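You operate a simulated robot arm through the tools that you are given. There is no shell and no other tool.

The job below is to be done with a simulated two-armed robot. You get a single attempt, and the scene is never put back.

JOB
Seat the draft frame, tare the flat balance and weigh the white-tabbed disc.
Fine: beaker off the pan first; blue frame seated all round; the disc with the white tab ends on the pan at 12 G. Set down upright: small beaker.
Where things are to end (x, y in the base frame): small beaker within 60 mm of [690, -190]; disc with the white tab within 30 mm of [660, -540].

The check looks at the end state, three seconds after you hand in, the way a careful person would. Anything else that was tipped, shoved, dropped, spilled or broken makes it a failure.

ROBOT AND FRAMES
Two 7-joint arms with fingered hands on one trunk that stands fixed in place. Base frame: the origin is at the foot of the trunk, x ahead of it, y to its left, z up; the work surface is at about z = 850. Lengths are in mm, angles in rad, forces in N, time in s.
The left shoulder is at [158, 170, 1055], the right one opposite. With the tool pointing down near the work surface each hand reaches from about 420 to 860 mm from the base axis, measured 20 degrees to its own side. Payload 4 kg a hand.
Tool frame (each hand has its own): the origin (TCP) lies between the finger pads and is the grasp point; the fingertips stand 26 mm ahead of it; z points along the fingers, y is the line along which they close. The gripper opens to 132 mm; its body begins 73 mm behind the TCP. The gripper is a hand of 4 fingers: y runs from the thumb to the fingers, the wrist lies at [0, 0, -224] in the tool frame.
Orientation is told as [roll, pitch, yaw] about the base's x, y, z axes, in that order, counted from this pose: with the fingers straight down and closing along the base's y, the tool's x points along the base's -x, its y along +y and its z along -z.

CONTROLS
- The arms move only by the tool send_rows. It takes "left_commands", "right_commands" or both (then of equal length, played together; a hand with none holds still); each is a list of rows, each an object (a shift or turn left out is 0) with "dp": the shift along the tool's x, y, z in mm, a list of three; "angular": the turn, a rotation vector about the tool's x, y, z in rad, a list of three. In form: [{"dp": [dx, dy, dz], "angular": [ax, ay, az]}, ...]. A call has 1 to 20 rows; each row shifts and turns the commanded pose from where the row before left it, along the tool's axes as they then stand. A row lasts 0.2 s, in which the tool goes at most 50 mm and 0.15 rad; a call with a longer step from one row to the next is refused whole. A pose out of reach is approached as far as the arm can. The call stops where the force on the tool passes 90 N (or 10 N more than at its start, if that is more) or the arm is blocked; 0.2 s more then pass. In this call time passes only in rows, and 0.2 s behind the last. It gives the time, the measured TCP pose, the force on the tool (base axes), the opening and the grip force at its end, in the units of the frame above (readings bear some noise), with the torque about the TCP (base axes, N m) and any sound that the robot's microphone picked up.
- Cameras (640 x 400 px; columns grow to the right, rows downward): "scene" is now at [271.6, -53.1, 1250.4]; the picture's right is [-0.56, -0.83, 0.00], its down [-0.28, 0.19, -0.94] and it looks along [0.78, -0.53, -0.33] (base axes); focal length 214 px, centre (320, 200). "left" rides on the left gripper at [-73, 6, -93] in its tool frame; the picture's right is [-0.08, -1.00, 0.00], its down [0.78, -0.06, -0.62] and it looks along [0.62, -0.05, 0.79] (tool axes); focal length 230 px, centre (320, 200). "right" rides on the right gripper at [73, 6, -94] in its tool frame; the picture's right is [-0.08, 1.00, 0.00], its down [-0.79, -0.06, -0.62] and it looks along [-0.61, -0.05, 0.79] (tool axes); focal length 230 px, centre (320, 200).
- grab_frame(camera): a new picture of that camera. No time passes.
- move_column(by): moves the trunk up (or, below 0, down) by that many mm; the arms and the scene camera ride with it, the base frame stays. It gives what a move gives, with no picture.
- move_fingers(finger1, finger2, finger3, thumb_bend, hand): sets how far each is bent, from 0 (flat) to 1 (curled in); at 0.3 the hand is open as for a grip, at 0.7 the pads meet at the TCP. One left out holds its place. A second passes; each finger stops where it meets its share of the squeeze, and holds until it gets a number again. It is the only way to open and close the hand. It gives what a move gives, with no picture; readings hold the bend of each and the force on the fingers (four entries, about 0 where the hand has none), thumb and palm.
- aim_head(pan, tilt): turns the head with the scene camera to pan (to the left, within 1.396 rad either way) and tilt (down, from -0.506 to 1.204), counted from straight ahead of the robot (the tilt from the chest, where the trunk bows). It gives what a move gives.
- measure_at(camera, pixels): for up to 12 pixels [column, row] of the newest picture of that camera ("zoom" is the newest enlarged one), the place [x, y, z] in the base frame of the surface seen there, good to about 3 mm. No time passes.
- inspect(camera, box): a new picture of the part [left, top, right, bottom] of that camera's present view, enlarged. No time passes.
- job_done(): hands the job in; it is judged then, once.

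Open the grippers and draw the arms clear of the work before you hand the job in, unless the task says otherwise.

The tools are called by a JSON object that holds its "name" and its "arguments". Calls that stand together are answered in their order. send_rows: Moves the arms, as the interface text tells. Its arguments: {"type":"object","properties":{"left_commands":{"type":"array"},"right_commands":{"type":"array"}},"required":[]} The other tools are called the same way: move_column (by) moves the trunk up or down; move_fingers (finger1, finger2, finger3, thumb_bend, hand) moves the fingers one by one; aim_head (pan, tilt) turns the head that bears the scene camera; grab_frame (camera) takes a picture; measure_at (camera, pixels) gives the place of the surface under pixels of a picture; inspect (camera, box) takes an enlarged picture of a part of a camera's view; job_done () hands the job in.

At the start:

```text
time_s: 0.0
left_position: [487.8, -49.5, 1214.4]
left_orientation: [0.0, -0.003, 0.002]
left_wrist_force: [0.7, -0.8, -0.2]
left_wrist_torque: [-0.01, 0.01, 0.03]
left_gripper_width: 131.9
left_grasp_force: 0.0
left_shape: jaw
left_bend: [0.3, 0.3, 0.3, 0.3]
left_finger forces: [0.1, 0.0, 0.0, 0.1, 0.0, 0.0]
right_position: [332.2, -503.0, 1269.1]
right_orientation: [-0.002, -0.001, 0.002]
right_wrist_force: [-0.6, -0.3, 0.1]
right_wrist_torque: [-0.01, -0.01, -0.01]
right_gripper_width: 132.1
right_grasp_force: 0.1
right_shape: jaw
right_bend: [0.3, 0.3, 0.3, 0.3]
right_finger forces: [0.0, 0.0, 0.1, 0.1, 0.0, 0.0]
trunk travel left (down, up): [-75.0, 276.0]
head pan, tilt (commanded): [-0.595, 0.339]
```

scene: 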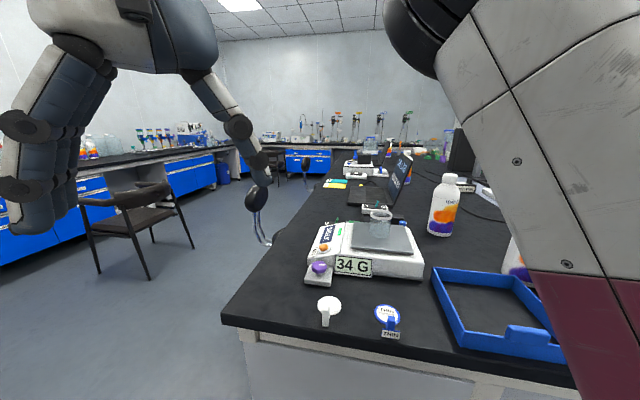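
right: 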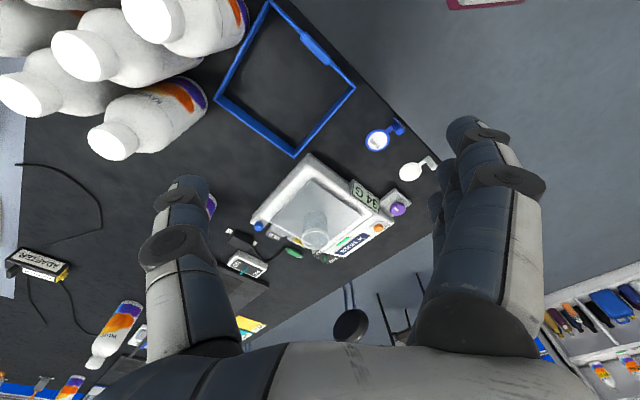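
left: 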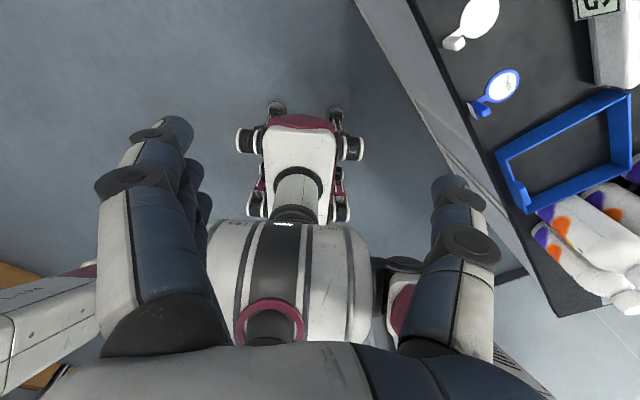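

The scene shows the balance reading 34 G with a beaker on its pan at about (380,225), a blue frame at (495,310), a white-tabbed disc at (328,308) and a blue-tabbed disc at (388,316). I'll zoom in on these parts first.

{"name": "inspect", "arguments": {"camera": "scene", "box": [290, 180, 450, 350]}}

{"name": "inspect", "arguments": {"camera": "right", "box": [200, 0, 460, 280]}}

```text
2.35 times, centred on (370, 265) of scene
```

zoom: 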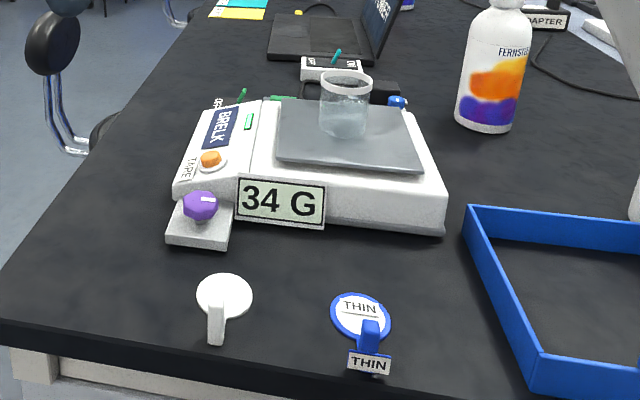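

```text
1.43 times, centred on (330, 140) of right
```

zoom: 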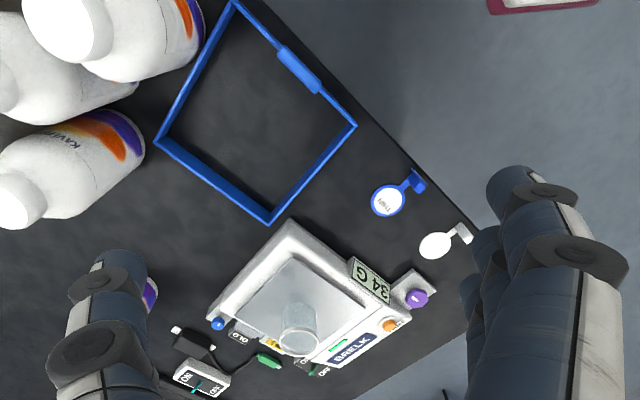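

I see a green display, an orange "TARE" button, a purple knob, green levers and some cables. I'll measure the main features.

{"name": "measure_at", "arguments": {"camera": "scene", "pixels": [[328, 303], [325, 320], [388, 315], [392, 325], [434, 270], [540, 270], [566, 357], [463, 349], [525, 336], [380, 210], [380, 245], [318, 268]]}}

{"name": "grab_frame", "arguments": {"camera": "scene"}}

```text
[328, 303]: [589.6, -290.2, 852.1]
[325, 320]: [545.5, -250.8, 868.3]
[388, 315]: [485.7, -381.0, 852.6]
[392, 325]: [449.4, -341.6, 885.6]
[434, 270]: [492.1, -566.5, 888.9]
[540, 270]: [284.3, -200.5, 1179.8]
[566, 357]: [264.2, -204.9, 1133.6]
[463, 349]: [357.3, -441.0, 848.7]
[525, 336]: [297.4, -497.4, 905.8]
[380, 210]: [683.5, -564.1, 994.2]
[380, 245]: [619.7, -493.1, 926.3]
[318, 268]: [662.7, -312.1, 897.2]
```

```text
taken
```

scene: 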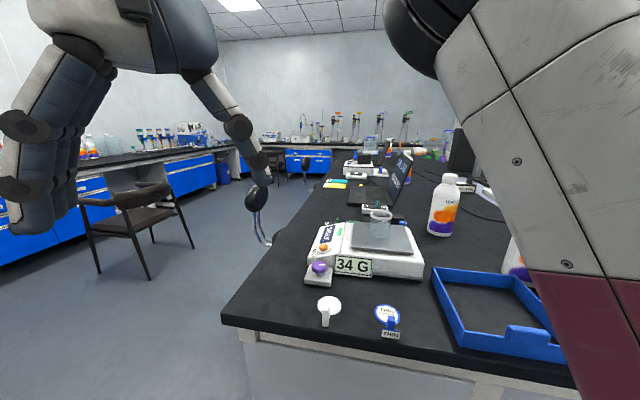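

The left arm blocks the right part of the scene view, so I'll draw it 300 mm to the robot's left at its present height, which is free space.

{"name": "send_rows", "arguments": {"left_commands": [{"dp": [0, 40, 0]}, {"dp": [0, 40, 0]}, {"dp": [0, 40, 0]}, {"dp": [0, 40, 0]}, {"dp": [0, 40, 0]}, {"dp": [0, 40, 0]}, {"dp": [0, 40, 0]}, {"dp": [0, 40, 0]}]}}

{"name": "aim_head", "arguments": {"pan": -0.75, "tilt": 0.6}}

{"name": "grab_frame", "arguments": {"camera": "scene"}}

```text
time_s: 1.8
left_position: [492.6, 257.3, 1191.1]
left_orientation: [-0.001, -0.002, 0.001]
left_wrist_force: [0.1, 0.1, -0.5]
left_wrist_torque: [0.02, 0.01, 0.03]
left_gripper_width: 131.9
left_grasp_force: 0.1
left_shape: jaw
left_bend: [0.3, 0.3, 0.3, 0.3]
left_finger forces: [0.0, 0.1, 0.0, 0.1, 0.0, 0.0]
left hand out of reach, approached as far as the arm can: row 7, 8
right_position: [334.4, -503.6, 1267.7]
right_orientation: [-0.002, 0.001, 0.002]
right_wrist_force: [0.3, -0.2, 0.5]
right_wrist_torque: [-0.01, 0.02, 0.0]
right_gripper_width: 131.9
right_grasp_force: 0.0
right_shape: jaw
right_bend: [0.3, 0.3, 0.3, 0.3]
right_finger forces: [0.0, 0.0, 0.1, 0.0, 0.1, 0.0]
trunk travel left (down, up): [-75.0, 276.0]
head pan, tilt (commanded): [-0.595, 0.339]
```

```text
time_s: 2.6
left_position: [492.4, 257.6, 1192.0]
left_orientation: [-0.003, -0.004, 0.001]
left_wrist_force: [0.4, 0.0, 0.1]
left_wrist_torque: [0.02, 0.01, 0.0]
left_gripper_width: 132.0
left_grasp_force: 0.1
left_shape: jaw
left_bend: [0.3, 0.3, 0.3, 0.3]
left_finger forces: [0.0, 0.0, 0.0, 0.0, 0.0, 0.0]
right_position: [333.0, -502.6, 1268.9]
right_orientation: [0.0, -0.001, 0.003]
right_wrist_force: [-0.7, 0.1, 0.1]
right_wrist_torque: [-0.03, -0.01, 0.01]
right_gripper_width: 131.9
right_grasp_force: 0.1
right_shape: jaw
right_bend: [0.3, 0.3, 0.3, 0.3]
right_finger forces: [0.1, 0.1, 0.0, 0.1, 0.0, 0.0]
trunk travel left (down, up): [-75.0, 276.0]
head pan, tilt (commanded): [-0.75, 0.6]
```

```text
taken
```

scene: 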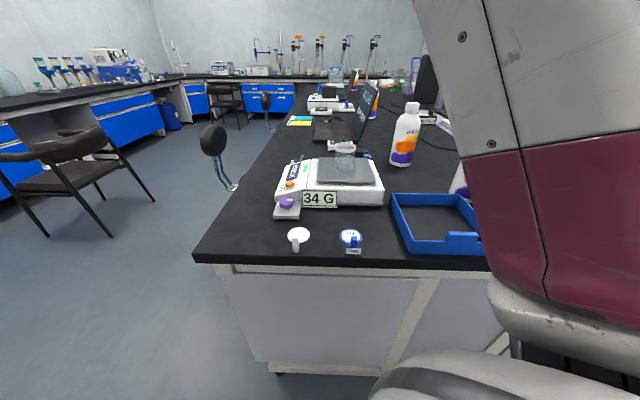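

The right upper arm hides only the far right of the scene. I'll take fresh right-hand views, which look down over the frame and balance.

{"name": "grab_frame", "arguments": {"camera": "right"}}

{"name": "inspect", "arguments": {"camera": "right", "box": [220, 130, 450, 280]}}

{"name": "inspect", "arguments": {"camera": "scene", "box": [260, 130, 410, 265]}}

```text
taken
```

right: 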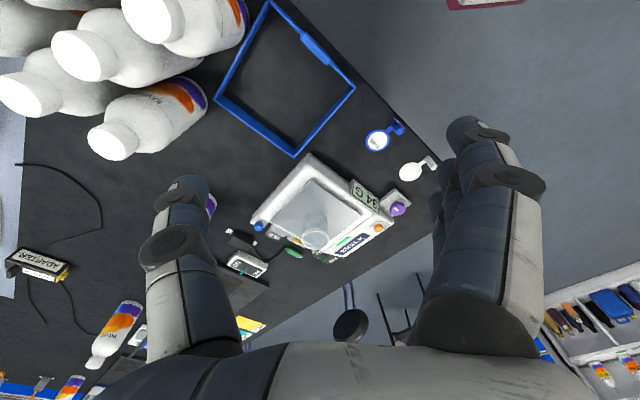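

```text
2.67 times, centred on (335, 205) of right
```

zoom: 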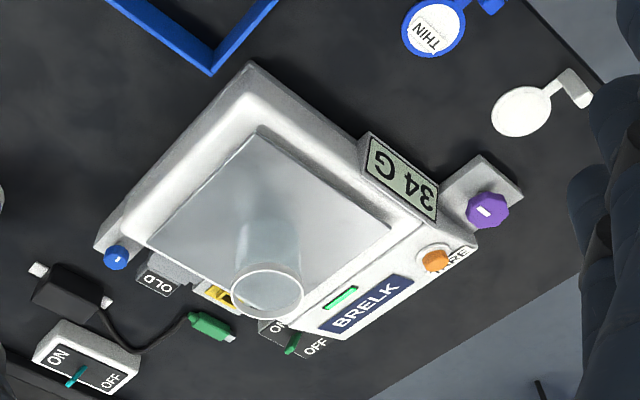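

```text
2.96 times, centred on (335, 198) of scene
```

zoom: 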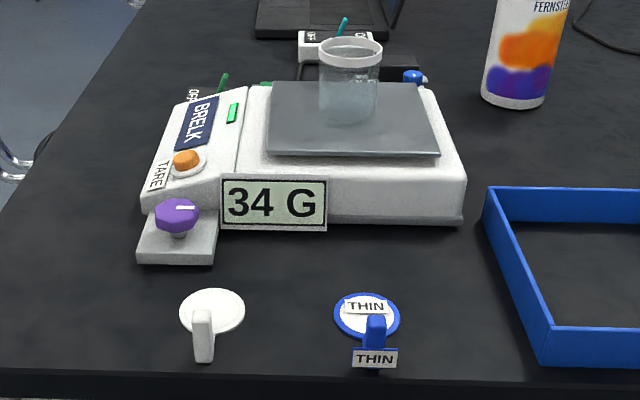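

The zoom shows the orange TARE button, the purple knob at the base, and green levers. I'll measure the frame's corners, the balance's corners and the pan in the right picture.

{"name": "measure_at", "arguments": {"camera": "right", "pixels": [[270, 5], [353, 87], [294, 153], [218, 97], [318, 55], [298, 148], [348, 90], [310, 170], [260, 222], [355, 218], [320, 205], [285, 215]]}}

{"name": "inspect", "arguments": {"camera": "right", "box": [200, 0, 370, 160]}}

```text
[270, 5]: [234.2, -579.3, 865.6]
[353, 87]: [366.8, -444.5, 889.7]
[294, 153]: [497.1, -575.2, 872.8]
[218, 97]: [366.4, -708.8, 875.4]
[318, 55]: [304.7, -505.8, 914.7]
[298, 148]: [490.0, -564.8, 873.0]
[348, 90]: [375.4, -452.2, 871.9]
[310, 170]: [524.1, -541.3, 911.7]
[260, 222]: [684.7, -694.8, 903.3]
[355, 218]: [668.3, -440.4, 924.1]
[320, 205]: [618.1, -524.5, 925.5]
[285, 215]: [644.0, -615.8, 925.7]
```

```text
2.50 times, centred on (285, 80) of right
```

zoom: 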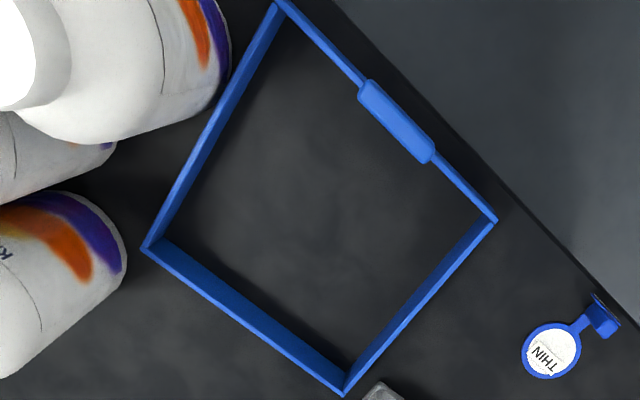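

The frame is roughly a 187 mm square standing at 45° with a tab on its near side. Next I measure the pan and balance body corners in an enlarged view.

{"name": "inspect", "arguments": {"camera": "right", "box": [240, 140, 420, 270]}}

```text
3.08 times, centred on (330, 205) of right
```

zoom: 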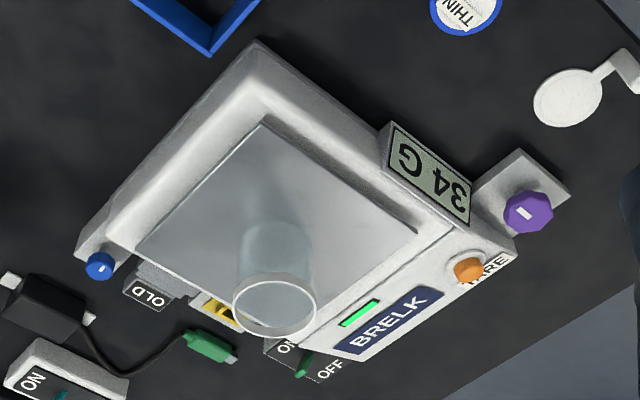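

{"name": "measure_at", "arguments": {"camera": "zoom", "pixels": [[263, 127], [412, 232], [138, 247], [258, 48], [258, 85], [382, 135], [120, 235], [468, 270], [528, 212], [97, 265], [500, 245], [400, 295]]}}

{"name": "measure_at", "arguments": {"camera": "right", "pixels": [[376, 139], [394, 125], [410, 172], [429, 161], [432, 168]]}}

```text
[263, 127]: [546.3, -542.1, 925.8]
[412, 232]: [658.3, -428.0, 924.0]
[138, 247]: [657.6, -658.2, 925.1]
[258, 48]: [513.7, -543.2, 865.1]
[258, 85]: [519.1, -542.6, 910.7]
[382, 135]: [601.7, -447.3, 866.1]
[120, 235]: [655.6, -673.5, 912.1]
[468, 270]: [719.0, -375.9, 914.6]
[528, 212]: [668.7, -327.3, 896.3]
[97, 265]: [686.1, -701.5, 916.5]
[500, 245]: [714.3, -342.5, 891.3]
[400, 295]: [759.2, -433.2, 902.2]
```

```text
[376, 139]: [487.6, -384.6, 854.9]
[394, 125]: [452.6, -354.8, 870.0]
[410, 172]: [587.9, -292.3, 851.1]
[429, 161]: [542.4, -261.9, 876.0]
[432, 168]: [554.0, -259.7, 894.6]
```

The pan is about 160 mm square, centred near [658,-543] with its top at z≈925, and the body rim around it is at z≈911. I'll look more closely at the beaker, the back of the balance, the discs and the frame handle.

{"name": "inspect", "arguments": {"camera": "scene", "box": [300, 130, 400, 195]}}

{"name": "inspect", "arguments": {"camera": "scene", "box": [270, 195, 380, 265]}}

{"name": "inspect", "arguments": {"camera": "scene", "box": [380, 170, 500, 260]}}

{"name": "inspect", "arguments": {"camera": "right", "box": [225, 205, 330, 270]}}

```text
6.15 times, centred on (350, 162) of scene
```

zoom: 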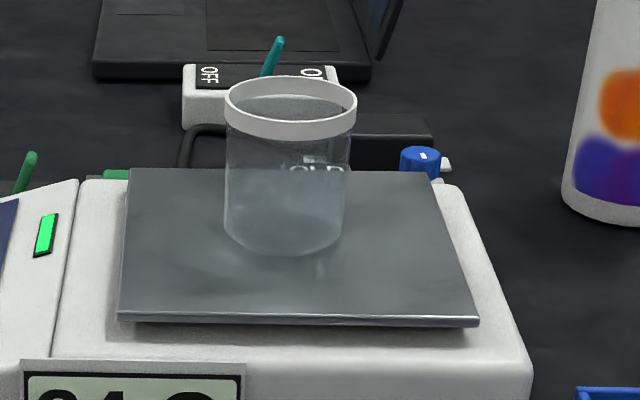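

```text
5.71 times, centred on (325, 230) of scene
```

zoom: 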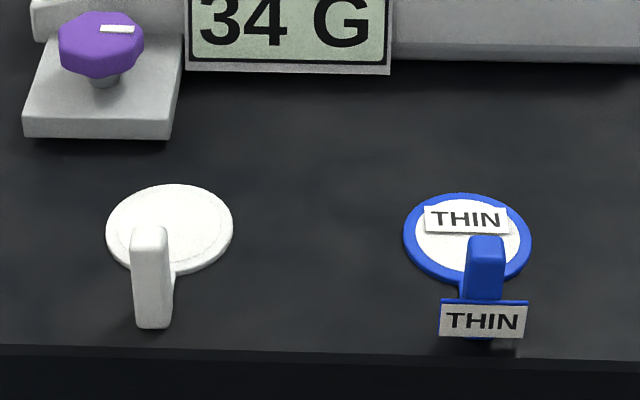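

```text
4.44 times, centred on (440, 215) of scene
```

zoom: 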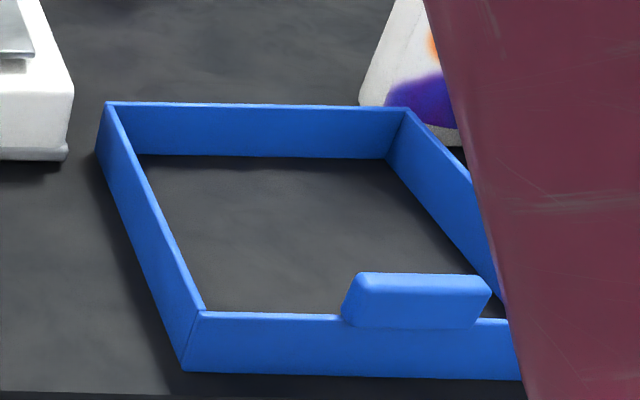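

```text
6.10 times, centred on (278, 238) of right
```

zoom: 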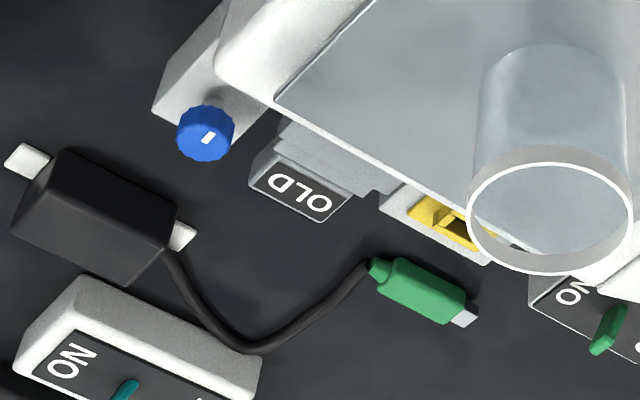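

The back of the balance has plugs and switches that the job does not mention, so I'll leave them alone. Next I measure the beaker's rim and base and the pan edge in an enlarged scene view.

{"name": "inspect", "arguments": {"camera": "scene", "box": [300, 130, 400, 195]}}

{"name": "measure_at", "arguments": {"camera": "zoom", "pixels": [[227, 110], [353, 110], [290, 130], [290, 80], [228, 215], [343, 215], [290, 250], [120, 317], [475, 322], [430, 172], [128, 170], [420, 155]]}}

```text
6.15 times, centred on (350, 162) of scene
```

zoom: 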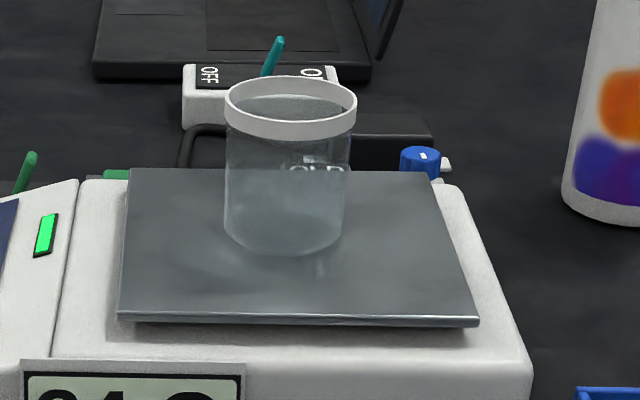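

```text
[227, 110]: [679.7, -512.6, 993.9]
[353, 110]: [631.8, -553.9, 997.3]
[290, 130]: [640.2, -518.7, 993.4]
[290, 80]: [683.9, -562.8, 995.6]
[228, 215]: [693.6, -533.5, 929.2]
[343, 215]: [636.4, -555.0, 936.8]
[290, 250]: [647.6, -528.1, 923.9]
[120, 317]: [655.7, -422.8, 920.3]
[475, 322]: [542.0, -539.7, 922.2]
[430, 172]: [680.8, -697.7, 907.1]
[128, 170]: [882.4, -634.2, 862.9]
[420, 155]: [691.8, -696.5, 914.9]
```

The beaker's axis is at about [662,-541], its rim at z≈996 and diameter ≈62 mm. I'll bring the open right hand over it at a safe height and look.

{"name": "send_rows", "arguments": {"right_commands": [{"dp": [-41, -5, 10]}, {"dp": [-41, -5, 15]}, {"dp": [-41, -5, 15]}, {"dp": [-41, -5, 15]}, {"dp": [-41, -5, 15]}, {"dp": [-41, -5, 15]}, {"dp": [-41, -5, 15]}, {"dp": [-41, -3, 15]}]}}

{"name": "grab_frame", "arguments": {"camera": "right"}}

{"name": "grab_frame", "arguments": {"camera": "scene"}}

```text
time_s: 4.4
left_position: [491.8, 255.4, 1191.4]
left_orientation: [0.001, -0.002, 0.002]
left_wrist_force: [0.8, -0.3, 0.5]
left_wrist_torque: [0.04, 0.02, 0.0]
left_gripper_width: 131.8
left_grasp_force: 0.0
left_shape: jaw
left_bend: [0.3, 0.3, 0.3, 0.3]
left_finger forces: [0.1, 0.0, 0.0, 0.0, 0.1, 0.0]
right_position: [658.0, -539.9, 1150.0]
right_orientation: [0.002, -0.002, 0.0]
right_wrist_force: [0.4, -0.9, -0.2]
right_wrist_torque: [0.0, -0.01, 0.01]
right_gripper_width: 131.8
right_grasp_force: 0.0
right_shape: jaw
right_bend: [0.3, 0.3, 0.3, 0.3]
right_finger forces: [0.1, 0.0, 0.1, 0.1, 0.1, 0.0]
right hand out of reach, approached as far as the arm can: row 8
trunk travel left (down, up): [-75.0, 276.0]
head pan, tilt (commanded): [-0.75, 0.6]
```

```text
taken
```

right: 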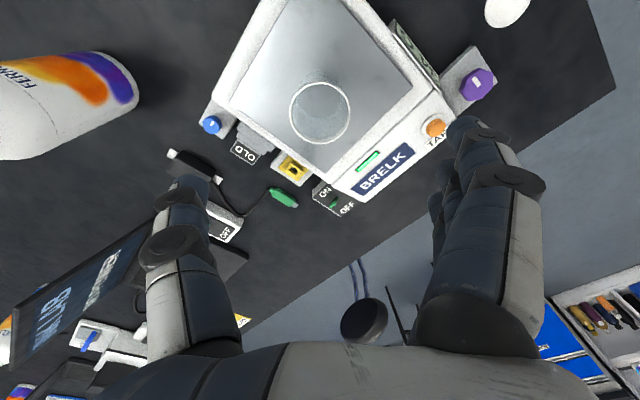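

```text
taken
```

scene: 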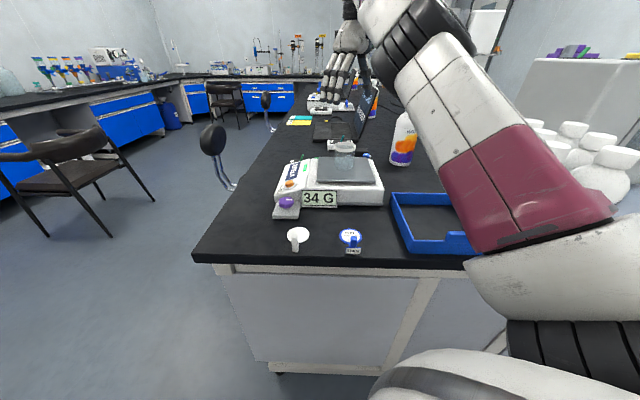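

The beaker rim centre shows at about (319,113), right under the TCP. I'll check the rim coordinates, then descend.

{"name": "measure_at", "arguments": {"camera": "right", "pixels": [[290, 110], [347, 112], [319, 83], [319, 144], [318, 105], [250, 120], [410, 92], [280, 5], [330, 175]]}}

{"name": "inspect", "arguments": {"camera": "right", "box": [200, 0, 520, 230]}}

```text
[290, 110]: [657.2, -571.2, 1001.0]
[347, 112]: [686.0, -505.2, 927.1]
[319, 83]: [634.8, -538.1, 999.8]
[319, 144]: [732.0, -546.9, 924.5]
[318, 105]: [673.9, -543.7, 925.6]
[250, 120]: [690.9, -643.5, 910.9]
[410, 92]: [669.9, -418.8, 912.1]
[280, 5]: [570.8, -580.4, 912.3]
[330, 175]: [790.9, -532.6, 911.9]
```

```text
1.74 times, centred on (360, 115) of right
```

zoom: 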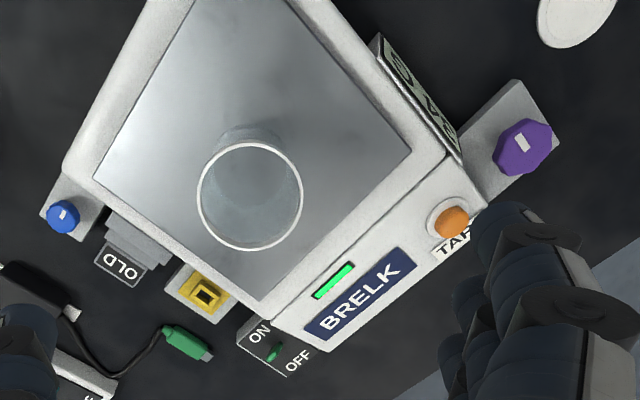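

The rim centre is about [663,-541] with the rim top at z≈1000. I'll descend with a small +5 mm x correction, stopping with the fingertips just around the rim to check.

{"name": "send_rows", "arguments": {"right_commands": [{"dp": [-5, -1, 35]}, {"dp": [0, 0, 35]}, {"dp": [0, 0, 35]}, {"dp": [0, 0, 30]}]}}

{"name": "grab_frame", "arguments": {"camera": "right"}}

{"name": "inspect", "arguments": {"camera": "scene", "box": [280, 80, 440, 220]}}

```text
time_s: 5.4
left_position: [493.5, 256.9, 1191.2]
left_orientation: [-0.001, -0.001, 0.001]
left_wrist_force: [-0.1, -0.5, 0.7]
left_wrist_torque: [0.01, 0.01, 0.02]
left_gripper_width: 132.0
left_grasp_force: 0.1
left_shape: jaw
left_bend: [0.3, 0.3, 0.3, 0.3]
left_finger forces: [0.1, 0.0, 0.0, 0.0, 0.1, 0.0]
right_position: [661.3, -540.5, 1017.8]
right_orientation: [-0.002, -0.001, 0.003]
right_wrist_force: [0.1, 0.2, -1.1]
right_wrist_torque: [0.0, -0.03, 0.02]
right_gripper_width: 132.2
right_grasp_force: 0.1
right_shape: jaw
right_bend: [0.3, 0.3, 0.3, 0.3]
right_finger forces: [0.1, 0.0, 0.0, 0.1, 0.0, 0.1]
trunk travel left (down, up): [-75.0, 276.0]
head pan, tilt (commanded): [-0.75, 0.6]
```

```text
taken
```

right: 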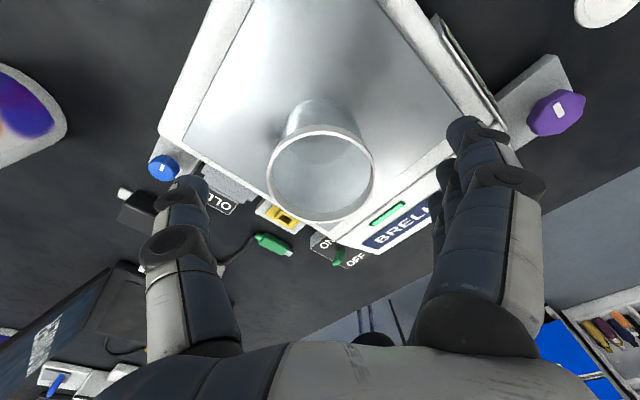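

```text
2.86 times, centred on (360, 150) of scene
```

zoom: 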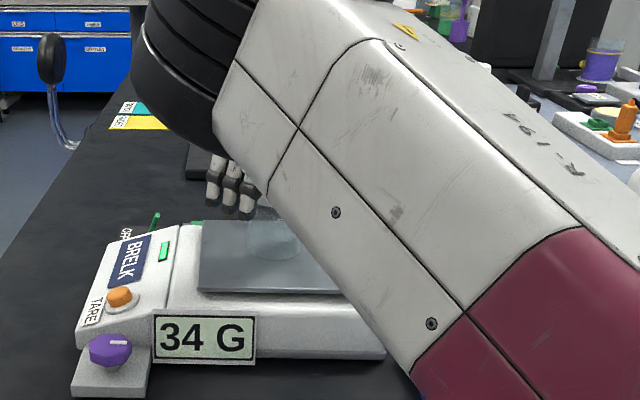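

The fingers straddle the beaker (rim at (320,175)) with clearance on both sides. I'll descend another 52 mm so the pads are at mid-height and check for contact.

{"name": "send_rows", "arguments": {"right_commands": [{"dp": [-1, 0, 26]}, {"dp": [0, 0, 26]}]}}

{"name": "grab_frame", "arguments": {"camera": "right"}}

```text
time_s: 6.0
left_position: [493.2, 256.5, 1190.5]
left_orientation: [-0.002, -0.002, 0.003]
left_wrist_force: [-0.3, -0.1, -0.1]
left_wrist_torque: [-0.03, -0.01, 0.03]
left_gripper_width: 132.0
left_grasp_force: 0.0
left_shape: jaw
left_bend: [0.3, 0.3, 0.3, 0.3]
left_finger forces: [0.1, 0.0, 0.0, 0.0, 0.0, 0.0]
right_position: [662.7, -542.7, 965.7]
right_orientation: [-0.001, -0.001, 0.0]
right_wrist_force: [-0.5, 0.2, 0.8]
right_wrist_torque: [-0.02, -0.01, -0.02]
right_gripper_width: 132.0
right_grasp_force: 0.1
right_shape: jaw
right_bend: [0.3, 0.3, 0.3, 0.3]
right_finger forces: [0.1, 0.1, 0.1, 0.0, 0.1, 0.1]
trunk travel left (down, up): [-75.0, 276.0]
head pan, tilt (commanded): [-0.75, 0.6]
```

```text
taken
```

right: 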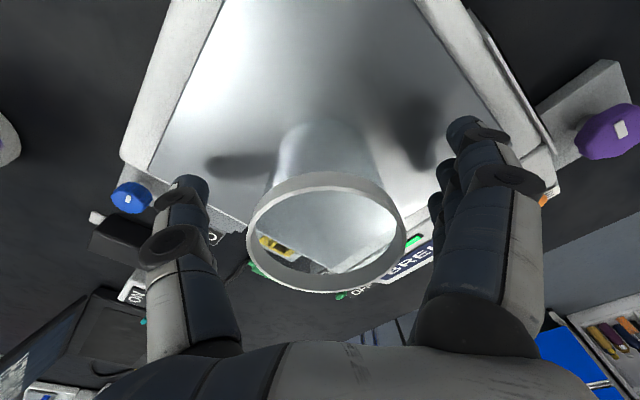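

The beaker is empty and centred between thumb and fingers. I'll close in steps, first to 0.45.

{"name": "move_fingers", "arguments": {"hand": "right", "finger1": 0.45, "finger2": 0.45, "finger3": 0.45, "thumb_bend": 0.45}}

{"name": "grab_frame", "arguments": {"camera": "right"}}

```text
time_s: 7.0
left_position: [491.8, 257.2, 1191.8]
left_orientation: [-0.001, -0.003, 0.001]
left_wrist_force: [-0.1, 0.4, -0.5]
left_wrist_torque: [-0.01, 0.03, 0.02]
left_gripper_width: 131.9
left_grasp_force: 0.1
left_shape: jaw
left_bend: [0.3, 0.3, 0.3, 0.3]
left_finger forces: [0.0, 0.0, 0.0, 0.0, 0.0, 0.0]
right_position: [662.5, -543.2, 965.1]
right_orientation: [0.001, -0.002, 0.002]
right_wrist_force: [0.1, 0.0, -0.6]
right_wrist_torque: [-0.02, 0.01, 0.03]
right_gripper_width: 88.2
right_grasp_force: 0.0
right_shape: fingers
right_bend: [0.45, 0.45, 0.45, 0.45]
right_finger forces: [0.1, 0.1, 0.1, 0.0, 0.0, 0.0]
trunk travel left (down, up): [-75.0, 276.0]
head pan, tilt (commanded): [-0.75, 0.6]
```

```text
taken
```

right: 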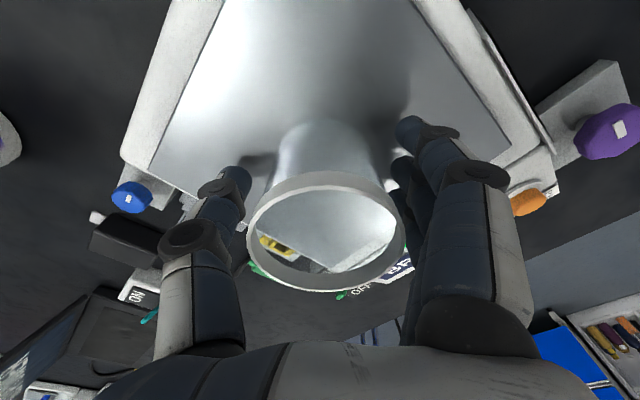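

Width is 88 mm with no contact yet. I close on to 0.6, the fingers stopping at their share of the squeeze.

{"name": "move_fingers", "arguments": {"hand": "right", "finger1": 0.58, "finger2": 0.58, "finger3": 0.58, "thumb_bend": 0.58}}

{"name": "grab_frame", "arguments": {"camera": "right"}}

```text
time_s: 8.0
left_position: [491.9, 257.0, 1192.2]
left_orientation: [-0.002, -0.002, 0.002]
left_wrist_force: [-0.3, 0.5, -0.9]
left_wrist_torque: [0.0, -0.03, -0.01]
left_gripper_width: 132.0
left_grasp_force: 0.1
left_shape: jaw
left_bend: [0.3, 0.3, 0.3, 0.3]
left_finger forces: [0.0, 0.0, 0.0, 0.0, 0.1, 0.0]
right_position: [662.5, -541.7, 965.8]
right_orientation: [0.0, -0.001, 0.002]
right_wrist_force: [-0.2, -1.2, -0.1]
right_wrist_torque: [0.01, 0.01, -0.02]
right_gripper_width: 55.6
right_grasp_force: 5.0
right_shape: fingers
right_bend: [0.57, 0.52, 0.56, 0.55]
right_finger forces: [0.2, 3.9, 0.5, 0.0, 4.8, 0.0]
trunk travel left (down, up): [-75.0, 276.0]
head pan, tilt (commanded): [-0.75, 0.6]
```

```text
taken
```

right: 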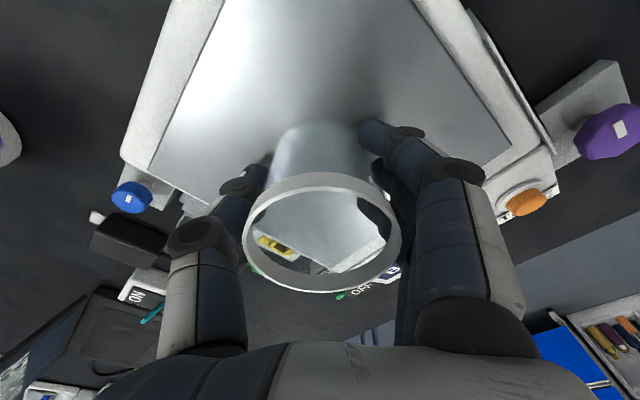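

Grip is 5 N with finger 2 and the thumb carrying it. I'll squeeze slightly more so the outer fingers steady the beaker as well.

{"name": "move_fingers", "arguments": {"hand": "right", "finger1": 0.62, "finger2": 0.6, "finger3": 0.62, "thumb_bend": 0.6}}

{"name": "inspect", "arguments": {"camera": "scene", "box": [270, 130, 390, 220]}}

```text
time_s: 9.0
left_position: [492.2, 256.5, 1191.4]
left_orientation: [-0.002, -0.002, 0.002]
left_wrist_force: [0.4, -0.2, -0.4]
left_wrist_torque: [0.02, -0.01, -0.03]
left_gripper_width: 131.8
left_grasp_force: 0.0
left_shape: jaw
left_bend: [0.3, 0.3, 0.3, 0.3]
left_finger forces: [0.1, 0.0, 0.0, 0.0, 0.0, 0.1]
right_position: [662.9, -542.5, 967.2]
right_orientation: [0.0, -0.001, 0.001]
right_wrist_force: [-0.3, 0.5, 0.1]
right_wrist_torque: [0.0, -0.02, -0.04]
right_gripper_width: 53.8
right_grasp_force: 9.8
right_shape: fingers
right_bend: [0.58, 0.53, 0.58, 0.56]
right_finger forces: [2.3, 4.7, 3.0, 0.0, 10.1, 0.0]
trunk travel left (down, up): [-75.0, 276.0]
head pan, tilt (commanded): [-0.75, 0.6]
```

```text
4.44 times, centred on (330, 175) of scene
```

zoom: 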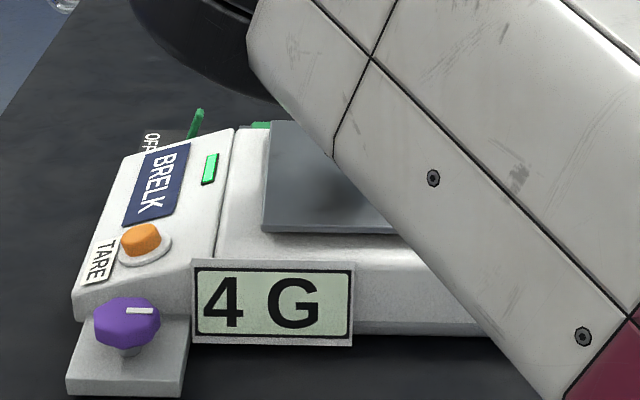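

All fingers share the 10 N grip, and the display already fell to 4 G as the hand takes the weight. I lift the beaker straight up.

{"name": "send_rows", "arguments": {"right_commands": [{"dp": [0, 0, -10]}, {"dp": [0, 0, -20]}, {"dp": [0, 0, -30]}, {"dp": [0, 0, -30]}]}}

{"name": "grab_frame", "arguments": {"camera": "right"}}

{"name": "inspect", "arguments": {"camera": "scene", "box": [270, 80, 390, 220]}}

```text
time_s: 10.0
left_position: [491.5, 257.1, 1191.9]
left_orientation: [-0.003, -0.004, 0.0]
left_wrist_force: [-0.4, -0.2, 0.6]
left_wrist_torque: [-0.02, 0.01, -0.02]
left_gripper_width: 131.8
left_grasp_force: 0.1
left_shape: jaw
left_bend: [0.3, 0.3, 0.3, 0.3]
left_finger forces: [0.0, 0.0, 0.0, 0.0, 0.0, 0.0]
right_position: [662.8, -541.5, 1056.8]
right_orientation: [-0.001, -0.002, 0.002]
right_wrist_force: [-0.2, 0.0, 0.3]
right_wrist_torque: [0.0, -0.03, -0.01]
right_gripper_width: 53.9
right_grasp_force: 10.1
right_shape: fingers
right_bend: [0.58, 0.53, 0.58, 0.56]
right_finger forces: [2.4, 4.7, 3.2, 0.1, 10.0, 0.1]
trunk travel left (down, up): [-75.0, 276.0]
head pan, tilt (commanded): [-0.75, 0.6]
```

```text
taken
```

right: 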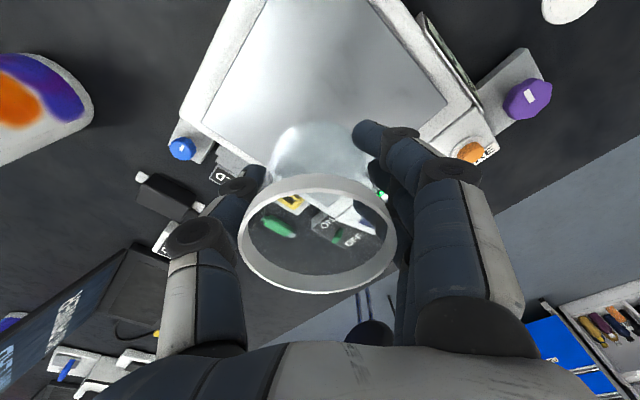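

```text
2.86 times, centred on (330, 150) of scene
```

zoom: 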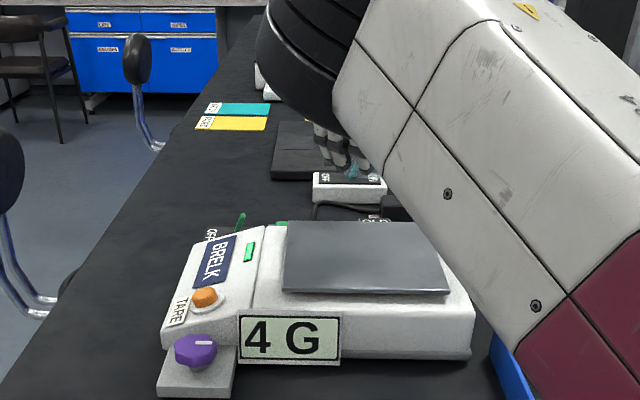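

The pan is empty and the display keeps a 4 G offset, which needs taring. I'll check that the beaker's destination is clear before carrying it there.

{"name": "grab_frame", "arguments": {"camera": "scene"}}

{"name": "measure_at", "arguments": {"camera": "scene", "pixels": [[260, 200], [240, 200], [230, 230], [262, 185], [275, 217], [285, 203], [298, 232], [296, 250], [215, 255]]}}

```text
taken
```

scene: 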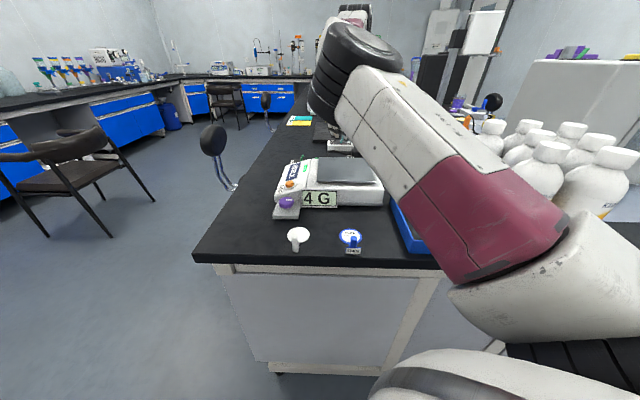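

```text
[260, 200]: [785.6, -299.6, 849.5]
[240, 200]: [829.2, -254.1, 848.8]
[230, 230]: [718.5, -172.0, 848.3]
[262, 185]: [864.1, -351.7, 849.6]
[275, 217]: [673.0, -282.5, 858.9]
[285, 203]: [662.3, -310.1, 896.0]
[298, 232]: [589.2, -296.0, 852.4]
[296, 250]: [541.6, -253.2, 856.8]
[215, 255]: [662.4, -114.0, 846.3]
```

[690,-190] is bare table surface (z≈848.5). I'll carry the beaker over at this height in gentle steps.

{"name": "send_rows", "arguments": {"right_commands": [{"dp": [-1, 20, 0]}, {"dp": [-3, 36, 0]}, {"dp": [-4, 40, 0]}, {"dp": [-4, 40, 0]}, {"dp": [-4, 40, 0]}, {"dp": [-4, 40, 0]}, {"dp": [-4, 40, 0]}, {"dp": [-4, 40, 0]}, {"dp": [0, 36, 0]}, {"dp": [0, 20, 0]}]}}

{"name": "grab_frame", "arguments": {"camera": "right"}}

{"name": "grab_frame", "arguments": {"camera": "scene"}}

```text
time_s: 12.4
left_position: [493.4, 255.7, 1191.6]
left_orientation: [-0.001, -0.002, 0.003]
left_wrist_force: [0.5, 0.5, 0.4]
left_wrist_torque: [0.01, -0.03, -0.01]
left_gripper_width: 131.8
left_grasp_force: 0.1
left_shape: jaw
left_bend: [0.3, 0.3, 0.3, 0.3]
left_finger forces: [0.0, 0.1, 0.0, 0.0, 0.0, 0.0]
right_position: [693.1, -221.5, 1053.3]
right_orientation: [0.056, 0.01, -0.057]
right_wrist_force: [1.0, 0.5, -0.5]
right_wrist_torque: [0.02, 0.02, -0.01]
right_gripper_width: 53.2
right_grasp_force: 9.7
right_shape: fingers
right_bend: [0.59, 0.54, 0.58, 0.56]
right_finger forces: [2.0, 4.6, 3.3, 0.1, 9.5, 0.1]
trunk travel left (down, up): [-75.0, 276.0]
head pan, tilt (commanded): [-0.75, 0.6]
stopped in row 10 (right hand): the arm was blocked; the commanded pose is now the measured one
```

```text
taken
```

right: 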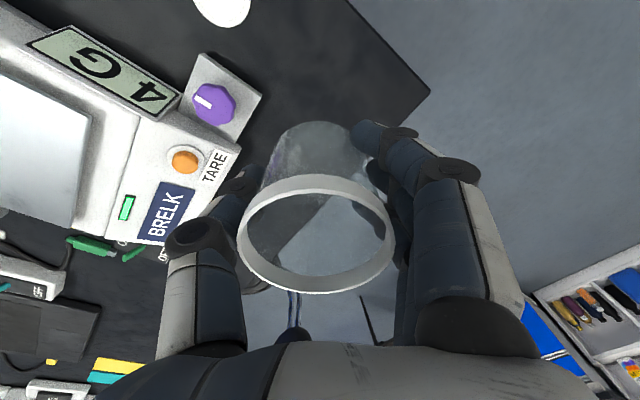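

```text
taken
```

scene: 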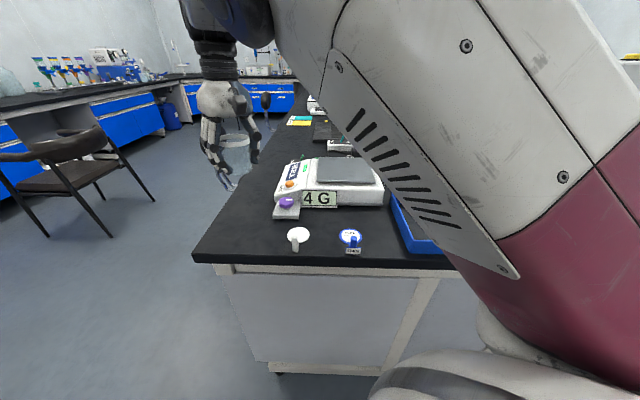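

The arm was blocked at [693,-221,1053], already 31 mm from the target spot, with a slight roll of 0.056. I'll descend a bit while straightening the roll to see whether the arm is free in that direction.

{"name": "send_rows", "arguments": {"right_commands": [{"dp": [0, 0, 20], "angular": [0.028, 0, 0]}, {"dp": [0, 0, 20], "angular": [0.028, -0.01, 0]}]}}

```text
time_s: 13.0
left_position: [493.8, 256.8, 1191.2]
left_orientation: [-0.002, -0.003, 0.003]
left_wrist_force: [-0.1, -0.4, -0.7]
left_wrist_torque: [0.01, -0.02, 0.01]
left_gripper_width: 131.8
left_grasp_force: 0.1
left_shape: jaw
left_bend: [0.3, 0.3, 0.3, 0.3]
left_finger forces: [0.0, 0.0, 0.0, 0.1, 0.0, 0.0]
right_position: [693.4, -239.8, 1012.1]
right_orientation: [0.041, 0.008, -0.101]
right_wrist_force: [0.5, -0.3, -0.9]
right_wrist_torque: [-0.02, -0.01, -0.01]
right_gripper_width: 53.4
right_grasp_force: 9.5
right_shape: fingers
right_bend: [0.59, 0.54, 0.58, 0.56]
right_finger forces: [2.1, 4.5, 3.2, 0.1, 9.4, 0.1]
trunk travel left (down, up): [-75.0, 276.0]
head pan, tilt (commanded): [-0.75, 0.6]
```

The hand drifted to y=-240 with yaw going to -0.10, as if a joint limit is holding it. The beaker is round, so I'll turn the hand about its own axis (negative yaw) to relieve that limit.

{"name": "send_rows", "arguments": {"right_commands": [{"dp": [0, -15, -15], "angular": [0, 0, 0.1]}, {"dp": [0, 0, -15], "angular": [0, 0, 0.1]}, {"dp": [0, 0, 0], "angular": [0, 0, 0.1]}, {"dp": [0, 0, 0], "angular": [0, 0, 0.1]}]}}

{"name": "grab_frame", "arguments": {"camera": "right"}}

{"name": "grab_frame", "arguments": {"camera": "scene"}}

```text
time_s: 14.0
left_position: [493.6, 257.0, 1191.7]
left_orientation: [-0.001, -0.003, 0.002]
left_wrist_force: [-0.7, -0.4, 0.6]
left_wrist_torque: [0.0, 0.01, 0.0]
left_gripper_width: 131.8
left_grasp_force: 0.0
left_shape: jaw
left_bend: [0.3, 0.3, 0.3, 0.3]
left_finger forces: [0.1, 0.1, 0.1, 0.0, 0.0, 0.1]
right_position: [691.8, -254.7, 1047.4]
right_orientation: [0.043, 0.014, -0.497]
right_wrist_force: [-0.2, -0.1, 0.5]
right_wrist_torque: [-0.03, 0.0, -0.03]
right_gripper_width: 53.2
right_grasp_force: 9.0
right_shape: fingers
right_bend: [0.59, 0.54, 0.58, 0.56]
right_finger forces: [1.9, 4.5, 3.2, 0.0, 9.3, 0.0]
trunk travel left (down, up): [-75.0, 276.0]
head pan, tilt (commanded): [-0.75, 0.6]
```

```text
taken
```

right: 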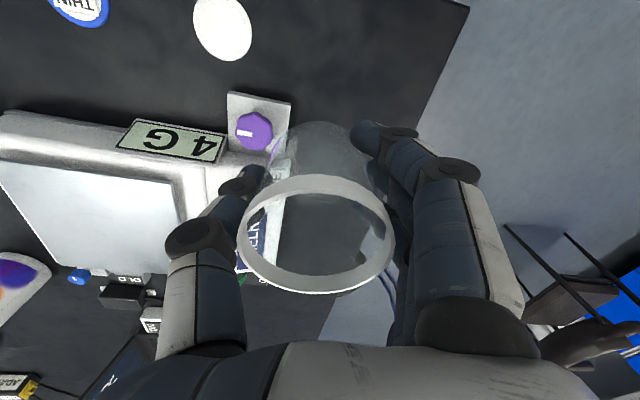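

```text
taken
```

scene: 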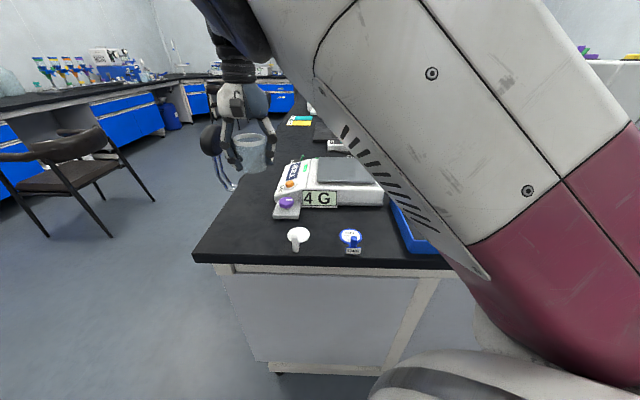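

Measured pose still lags about 18 mm in y with 0.043 roll, so something limits the arm in this posture. I'll back off 20 mm toward -y and straighten to see if the lag clears.

{"name": "send_rows", "arguments": {"right_commands": [{"dp": [-10, -18, 0]}, {"dp": [0, 0, 0]}]}}

```text
time_s: 14.6
left_position: [492.2, 255.2, 1191.8]
left_orientation: [-0.001, -0.001, 0.003]
left_wrist_force: [-0.4, 0.1, 1.2]
left_wrist_torque: [0.01, -0.01, 0.01]
left_gripper_width: 132.1
left_grasp_force: 0.1
left_shape: jaw
left_bend: [0.3, 0.3, 0.3, 0.3]
left_finger forces: [0.1, 0.1, 0.0, 0.0, 0.0, 0.0]
right_position: [692.0, -271.0, 1047.5]
right_orientation: [0.036, 0.011, -0.489]
right_wrist_force: [0.2, -0.4, -0.7]
right_wrist_torque: [-0.03, 0.0, 0.0]
right_gripper_width: 53.0
right_grasp_force: 9.2
right_shape: fingers
right_bend: [0.59, 0.54, 0.58, 0.56]
right_finger forces: [2.0, 4.5, 3.3, 0.0, 9.3, 0.1]
trunk travel left (down, up): [-75.0, 276.0]
head pan, tilt (commanded): [-0.75, 0.6]
```

Roll fell only slightly to 0.036. I'll back off a further 40 mm to find where the deviation vanishes.

{"name": "send_rows", "arguments": {"right_commands": [{"dp": [-10, -18, 0]}, {"dp": [-10, -18, 0]}, {"dp": [0, 0, 0]}]}}

{"name": "grab_frame", "arguments": {"camera": "left"}}

```text
time_s: 15.4
left_position: [492.3, 256.8, 1192.0]
left_orientation: [-0.002, -0.001, 0.001]
left_wrist_force: [-0.1, -0.2, 0.4]
left_wrist_torque: [-0.01, 0.0, -0.03]
left_gripper_width: 131.6
left_grasp_force: 0.1
left_shape: jaw
left_bend: [0.3, 0.3, 0.3, 0.3]
left_finger forces: [0.0, 0.1, 0.0, 0.1, 0.0, 0.0]
right_position: [693.7, -300.3, 1045.5]
right_orientation: [0.013, 0.001, -0.467]
right_wrist_force: [0.3, -0.1, 0.2]
right_wrist_torque: [0.01, 0.01, 0.01]
right_gripper_width: 53.2
right_grasp_force: 9.5
right_shape: fingers
right_bend: [0.59, 0.54, 0.58, 0.56]
right_finger forces: [2.0, 4.5, 3.4, 0.0, 9.3, 0.1]
trunk travel left (down, up): [-75.0, 276.0]
head pan, tilt (commanded): [-0.75, 0.6]
```

```text
taken
```

left: 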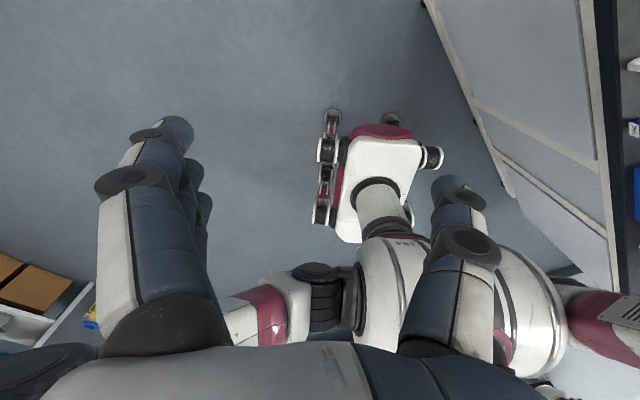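

At y=-300 the roll has nearly cleared, so the limit appears as the forearm comes across toward the head. Raising the trunk puts the shoulder and head higher relative to the low hand, so I'll raise it by 150 mm.

{"name": "move_column", "arguments": {"by": 150}}

{"name": "grab_frame", "arguments": {"camera": "scene"}}

```text
time_s: 17.1
left_position: [493.7, 258.3, 1340.3]
left_orientation: [-0.001, 0.0, 0.002]
left_wrist_force: [-0.2, 0.7, -0.1]
left_wrist_torque: [-0.01, 0.04, 0.01]
left_gripper_width: 132.1
left_grasp_force: 0.1
left_shape: jaw
left_bend: [0.3, 0.3, 0.3, 0.3]
left_finger forces: [0.0, 0.0, 0.0, 0.0, 0.1, 0.0]
right_position: [694.7, -290.3, 1191.6]
right_orientation: [-0.007, -0.006, -0.449]
right_wrist_force: [0.3, -0.6, -0.5]
right_wrist_torque: [0.0, 0.02, 0.01]
right_gripper_width: 52.9
right_grasp_force: 9.0
right_shape: fingers
right_bend: [0.59, 0.54, 0.58, 0.56]
right_finger forces: [1.9, 4.5, 3.5, 0.0, 9.1, 0.0]
trunk travel left (down, up): [-225.0, 126.0]
head pan, tilt (commanded): [-0.75, 0.6]
```

```text
taken
```

scene: 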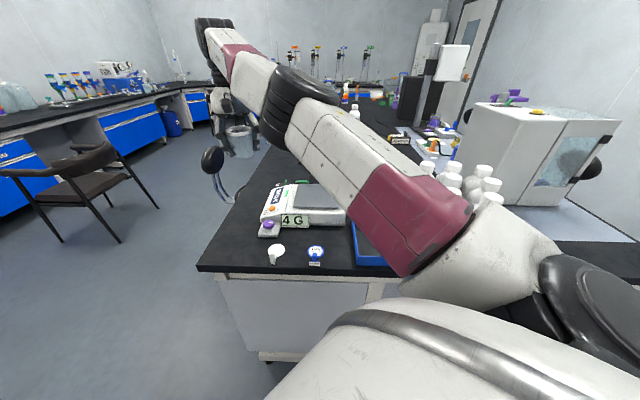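

The posture is now freer: the arm is clear of the camera and roll is back to about 0. I'll move 100 mm toward +y at this height and check the lag.

{"name": "send_rows", "arguments": {"right_commands": [{"dp": [15.5, 29.5, 10]}, {"dp": [15.5, 29.5, 10]}, {"dp": [15.5, 29.5, 10]}, {"dp": [0, 0, 10]}]}}

```text
time_s: 18.1
left_position: [493.2, 255.2, 1342.6]
left_orientation: [0.0, -0.002, 0.002]
left_wrist_force: [0.1, -0.3, 0.8]
left_wrist_torque: [0.02, 0.0, 0.0]
left_gripper_width: 132.0
left_grasp_force: 0.0
left_shape: jaw
left_bend: [0.3, 0.3, 0.3, 0.3]
left_finger forces: [0.1, 0.0, 0.0, 0.1, 0.1, 0.0]
right_position: [691.5, -202.2, 1156.0]
right_orientation: [0.006, -0.007, -0.468]
right_wrist_force: [-0.2, 0.9, -0.3]
right_wrist_torque: [0.03, 0.02, -0.01]
right_gripper_width: 52.9
right_grasp_force: 9.6
right_shape: fingers
right_bend: [0.59, 0.54, 0.58, 0.56]
right_finger forces: [1.7, 4.5, 3.6, 0.0, 9.1, 0.0]
trunk travel left (down, up): [-225.0, 126.0]
head pan, tilt (commanded): [-0.75, 0.6]
```

The hand is now at [691,-202,1156] with almost no tilt. I descend in stages toward the table.

{"name": "send_rows", "arguments": {"right_commands": [{"dp": [0, 0, 35]}, {"dp": [0, 0, 35]}, {"dp": [0, 0, 35]}, {"dp": [0, 0, 35]}, {"dp": [0, 0, 30]}]}}

{"name": "grab_frame", "arguments": {"camera": "scene"}}

{"name": "grab_frame", "arguments": {"camera": "right"}}

```text
time_s: 19.5
left_position: [491.5, 255.8, 1341.4]
left_orientation: [-0.001, -0.002, 0.002]
left_wrist_force: [-0.4, -0.2, -0.1]
left_wrist_torque: [-0.01, -0.02, 0.0]
left_gripper_width: 132.0
left_grasp_force: 0.1
left_shape: jaw
left_bend: [0.3, 0.3, 0.3, 0.3]
left_finger forces: [0.1, 0.0, 0.0, 0.1, 0.1, 0.0]
right_position: [695.7, -236.8, 989.2]
right_orientation: [0.017, -0.005, -0.523]
right_wrist_force: [-0.2, 0.4, -1.0]
right_wrist_torque: [0.0, 0.0, -0.02]
right_gripper_width: 52.8
right_grasp_force: 9.5
right_shape: fingers
right_bend: [0.59, 0.54, 0.58, 0.56]
right_finger forces: [1.8, 4.6, 3.5, 0.0, 9.0, 0.0]
trunk travel left (down, up): [-225.0, 126.0]
head pan, tilt (commanded): [-0.75, 0.6]
stopped in row 5 (right hand): the arm was blocked; the commanded pose is now the measured one
```

```text
taken
```

scene: 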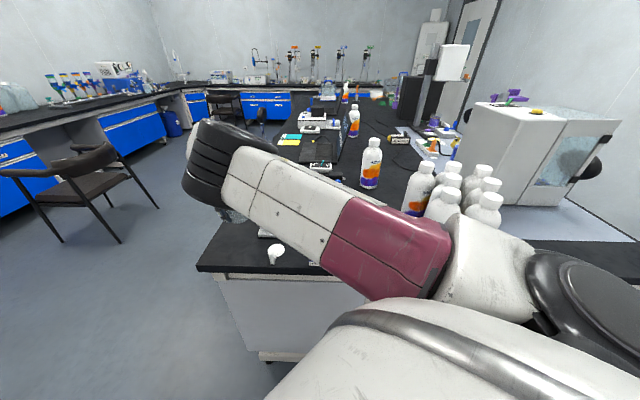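

```text
taken
```

right: 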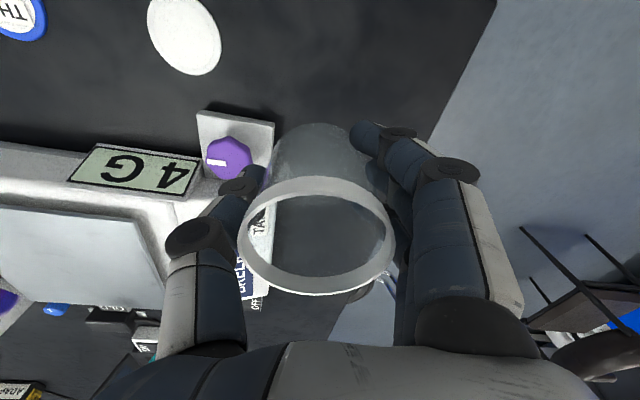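

Descending pushed the hand back to y=-237 and blocked it again, consistent with the whole arm rotating about the shoulder. I'll measure the arm's surfaces in the scene picture to understand its elbow posture.

{"name": "measure_at", "arguments": {"camera": "scene", "pixels": [[215, 165], [260, 185], [320, 215], [385, 250], [440, 250], [490, 260], [560, 270], [620, 300], [450, 350], [350, 350], [570, 370], [540, 340]]}}

```text
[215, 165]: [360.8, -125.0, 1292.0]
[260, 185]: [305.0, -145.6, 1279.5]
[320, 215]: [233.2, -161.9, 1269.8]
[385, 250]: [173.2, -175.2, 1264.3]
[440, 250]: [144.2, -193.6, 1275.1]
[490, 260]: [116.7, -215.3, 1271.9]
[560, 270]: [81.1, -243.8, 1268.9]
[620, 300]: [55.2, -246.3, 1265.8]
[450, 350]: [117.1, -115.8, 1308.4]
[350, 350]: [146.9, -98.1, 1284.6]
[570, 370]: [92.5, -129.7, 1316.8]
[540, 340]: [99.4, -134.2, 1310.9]
```

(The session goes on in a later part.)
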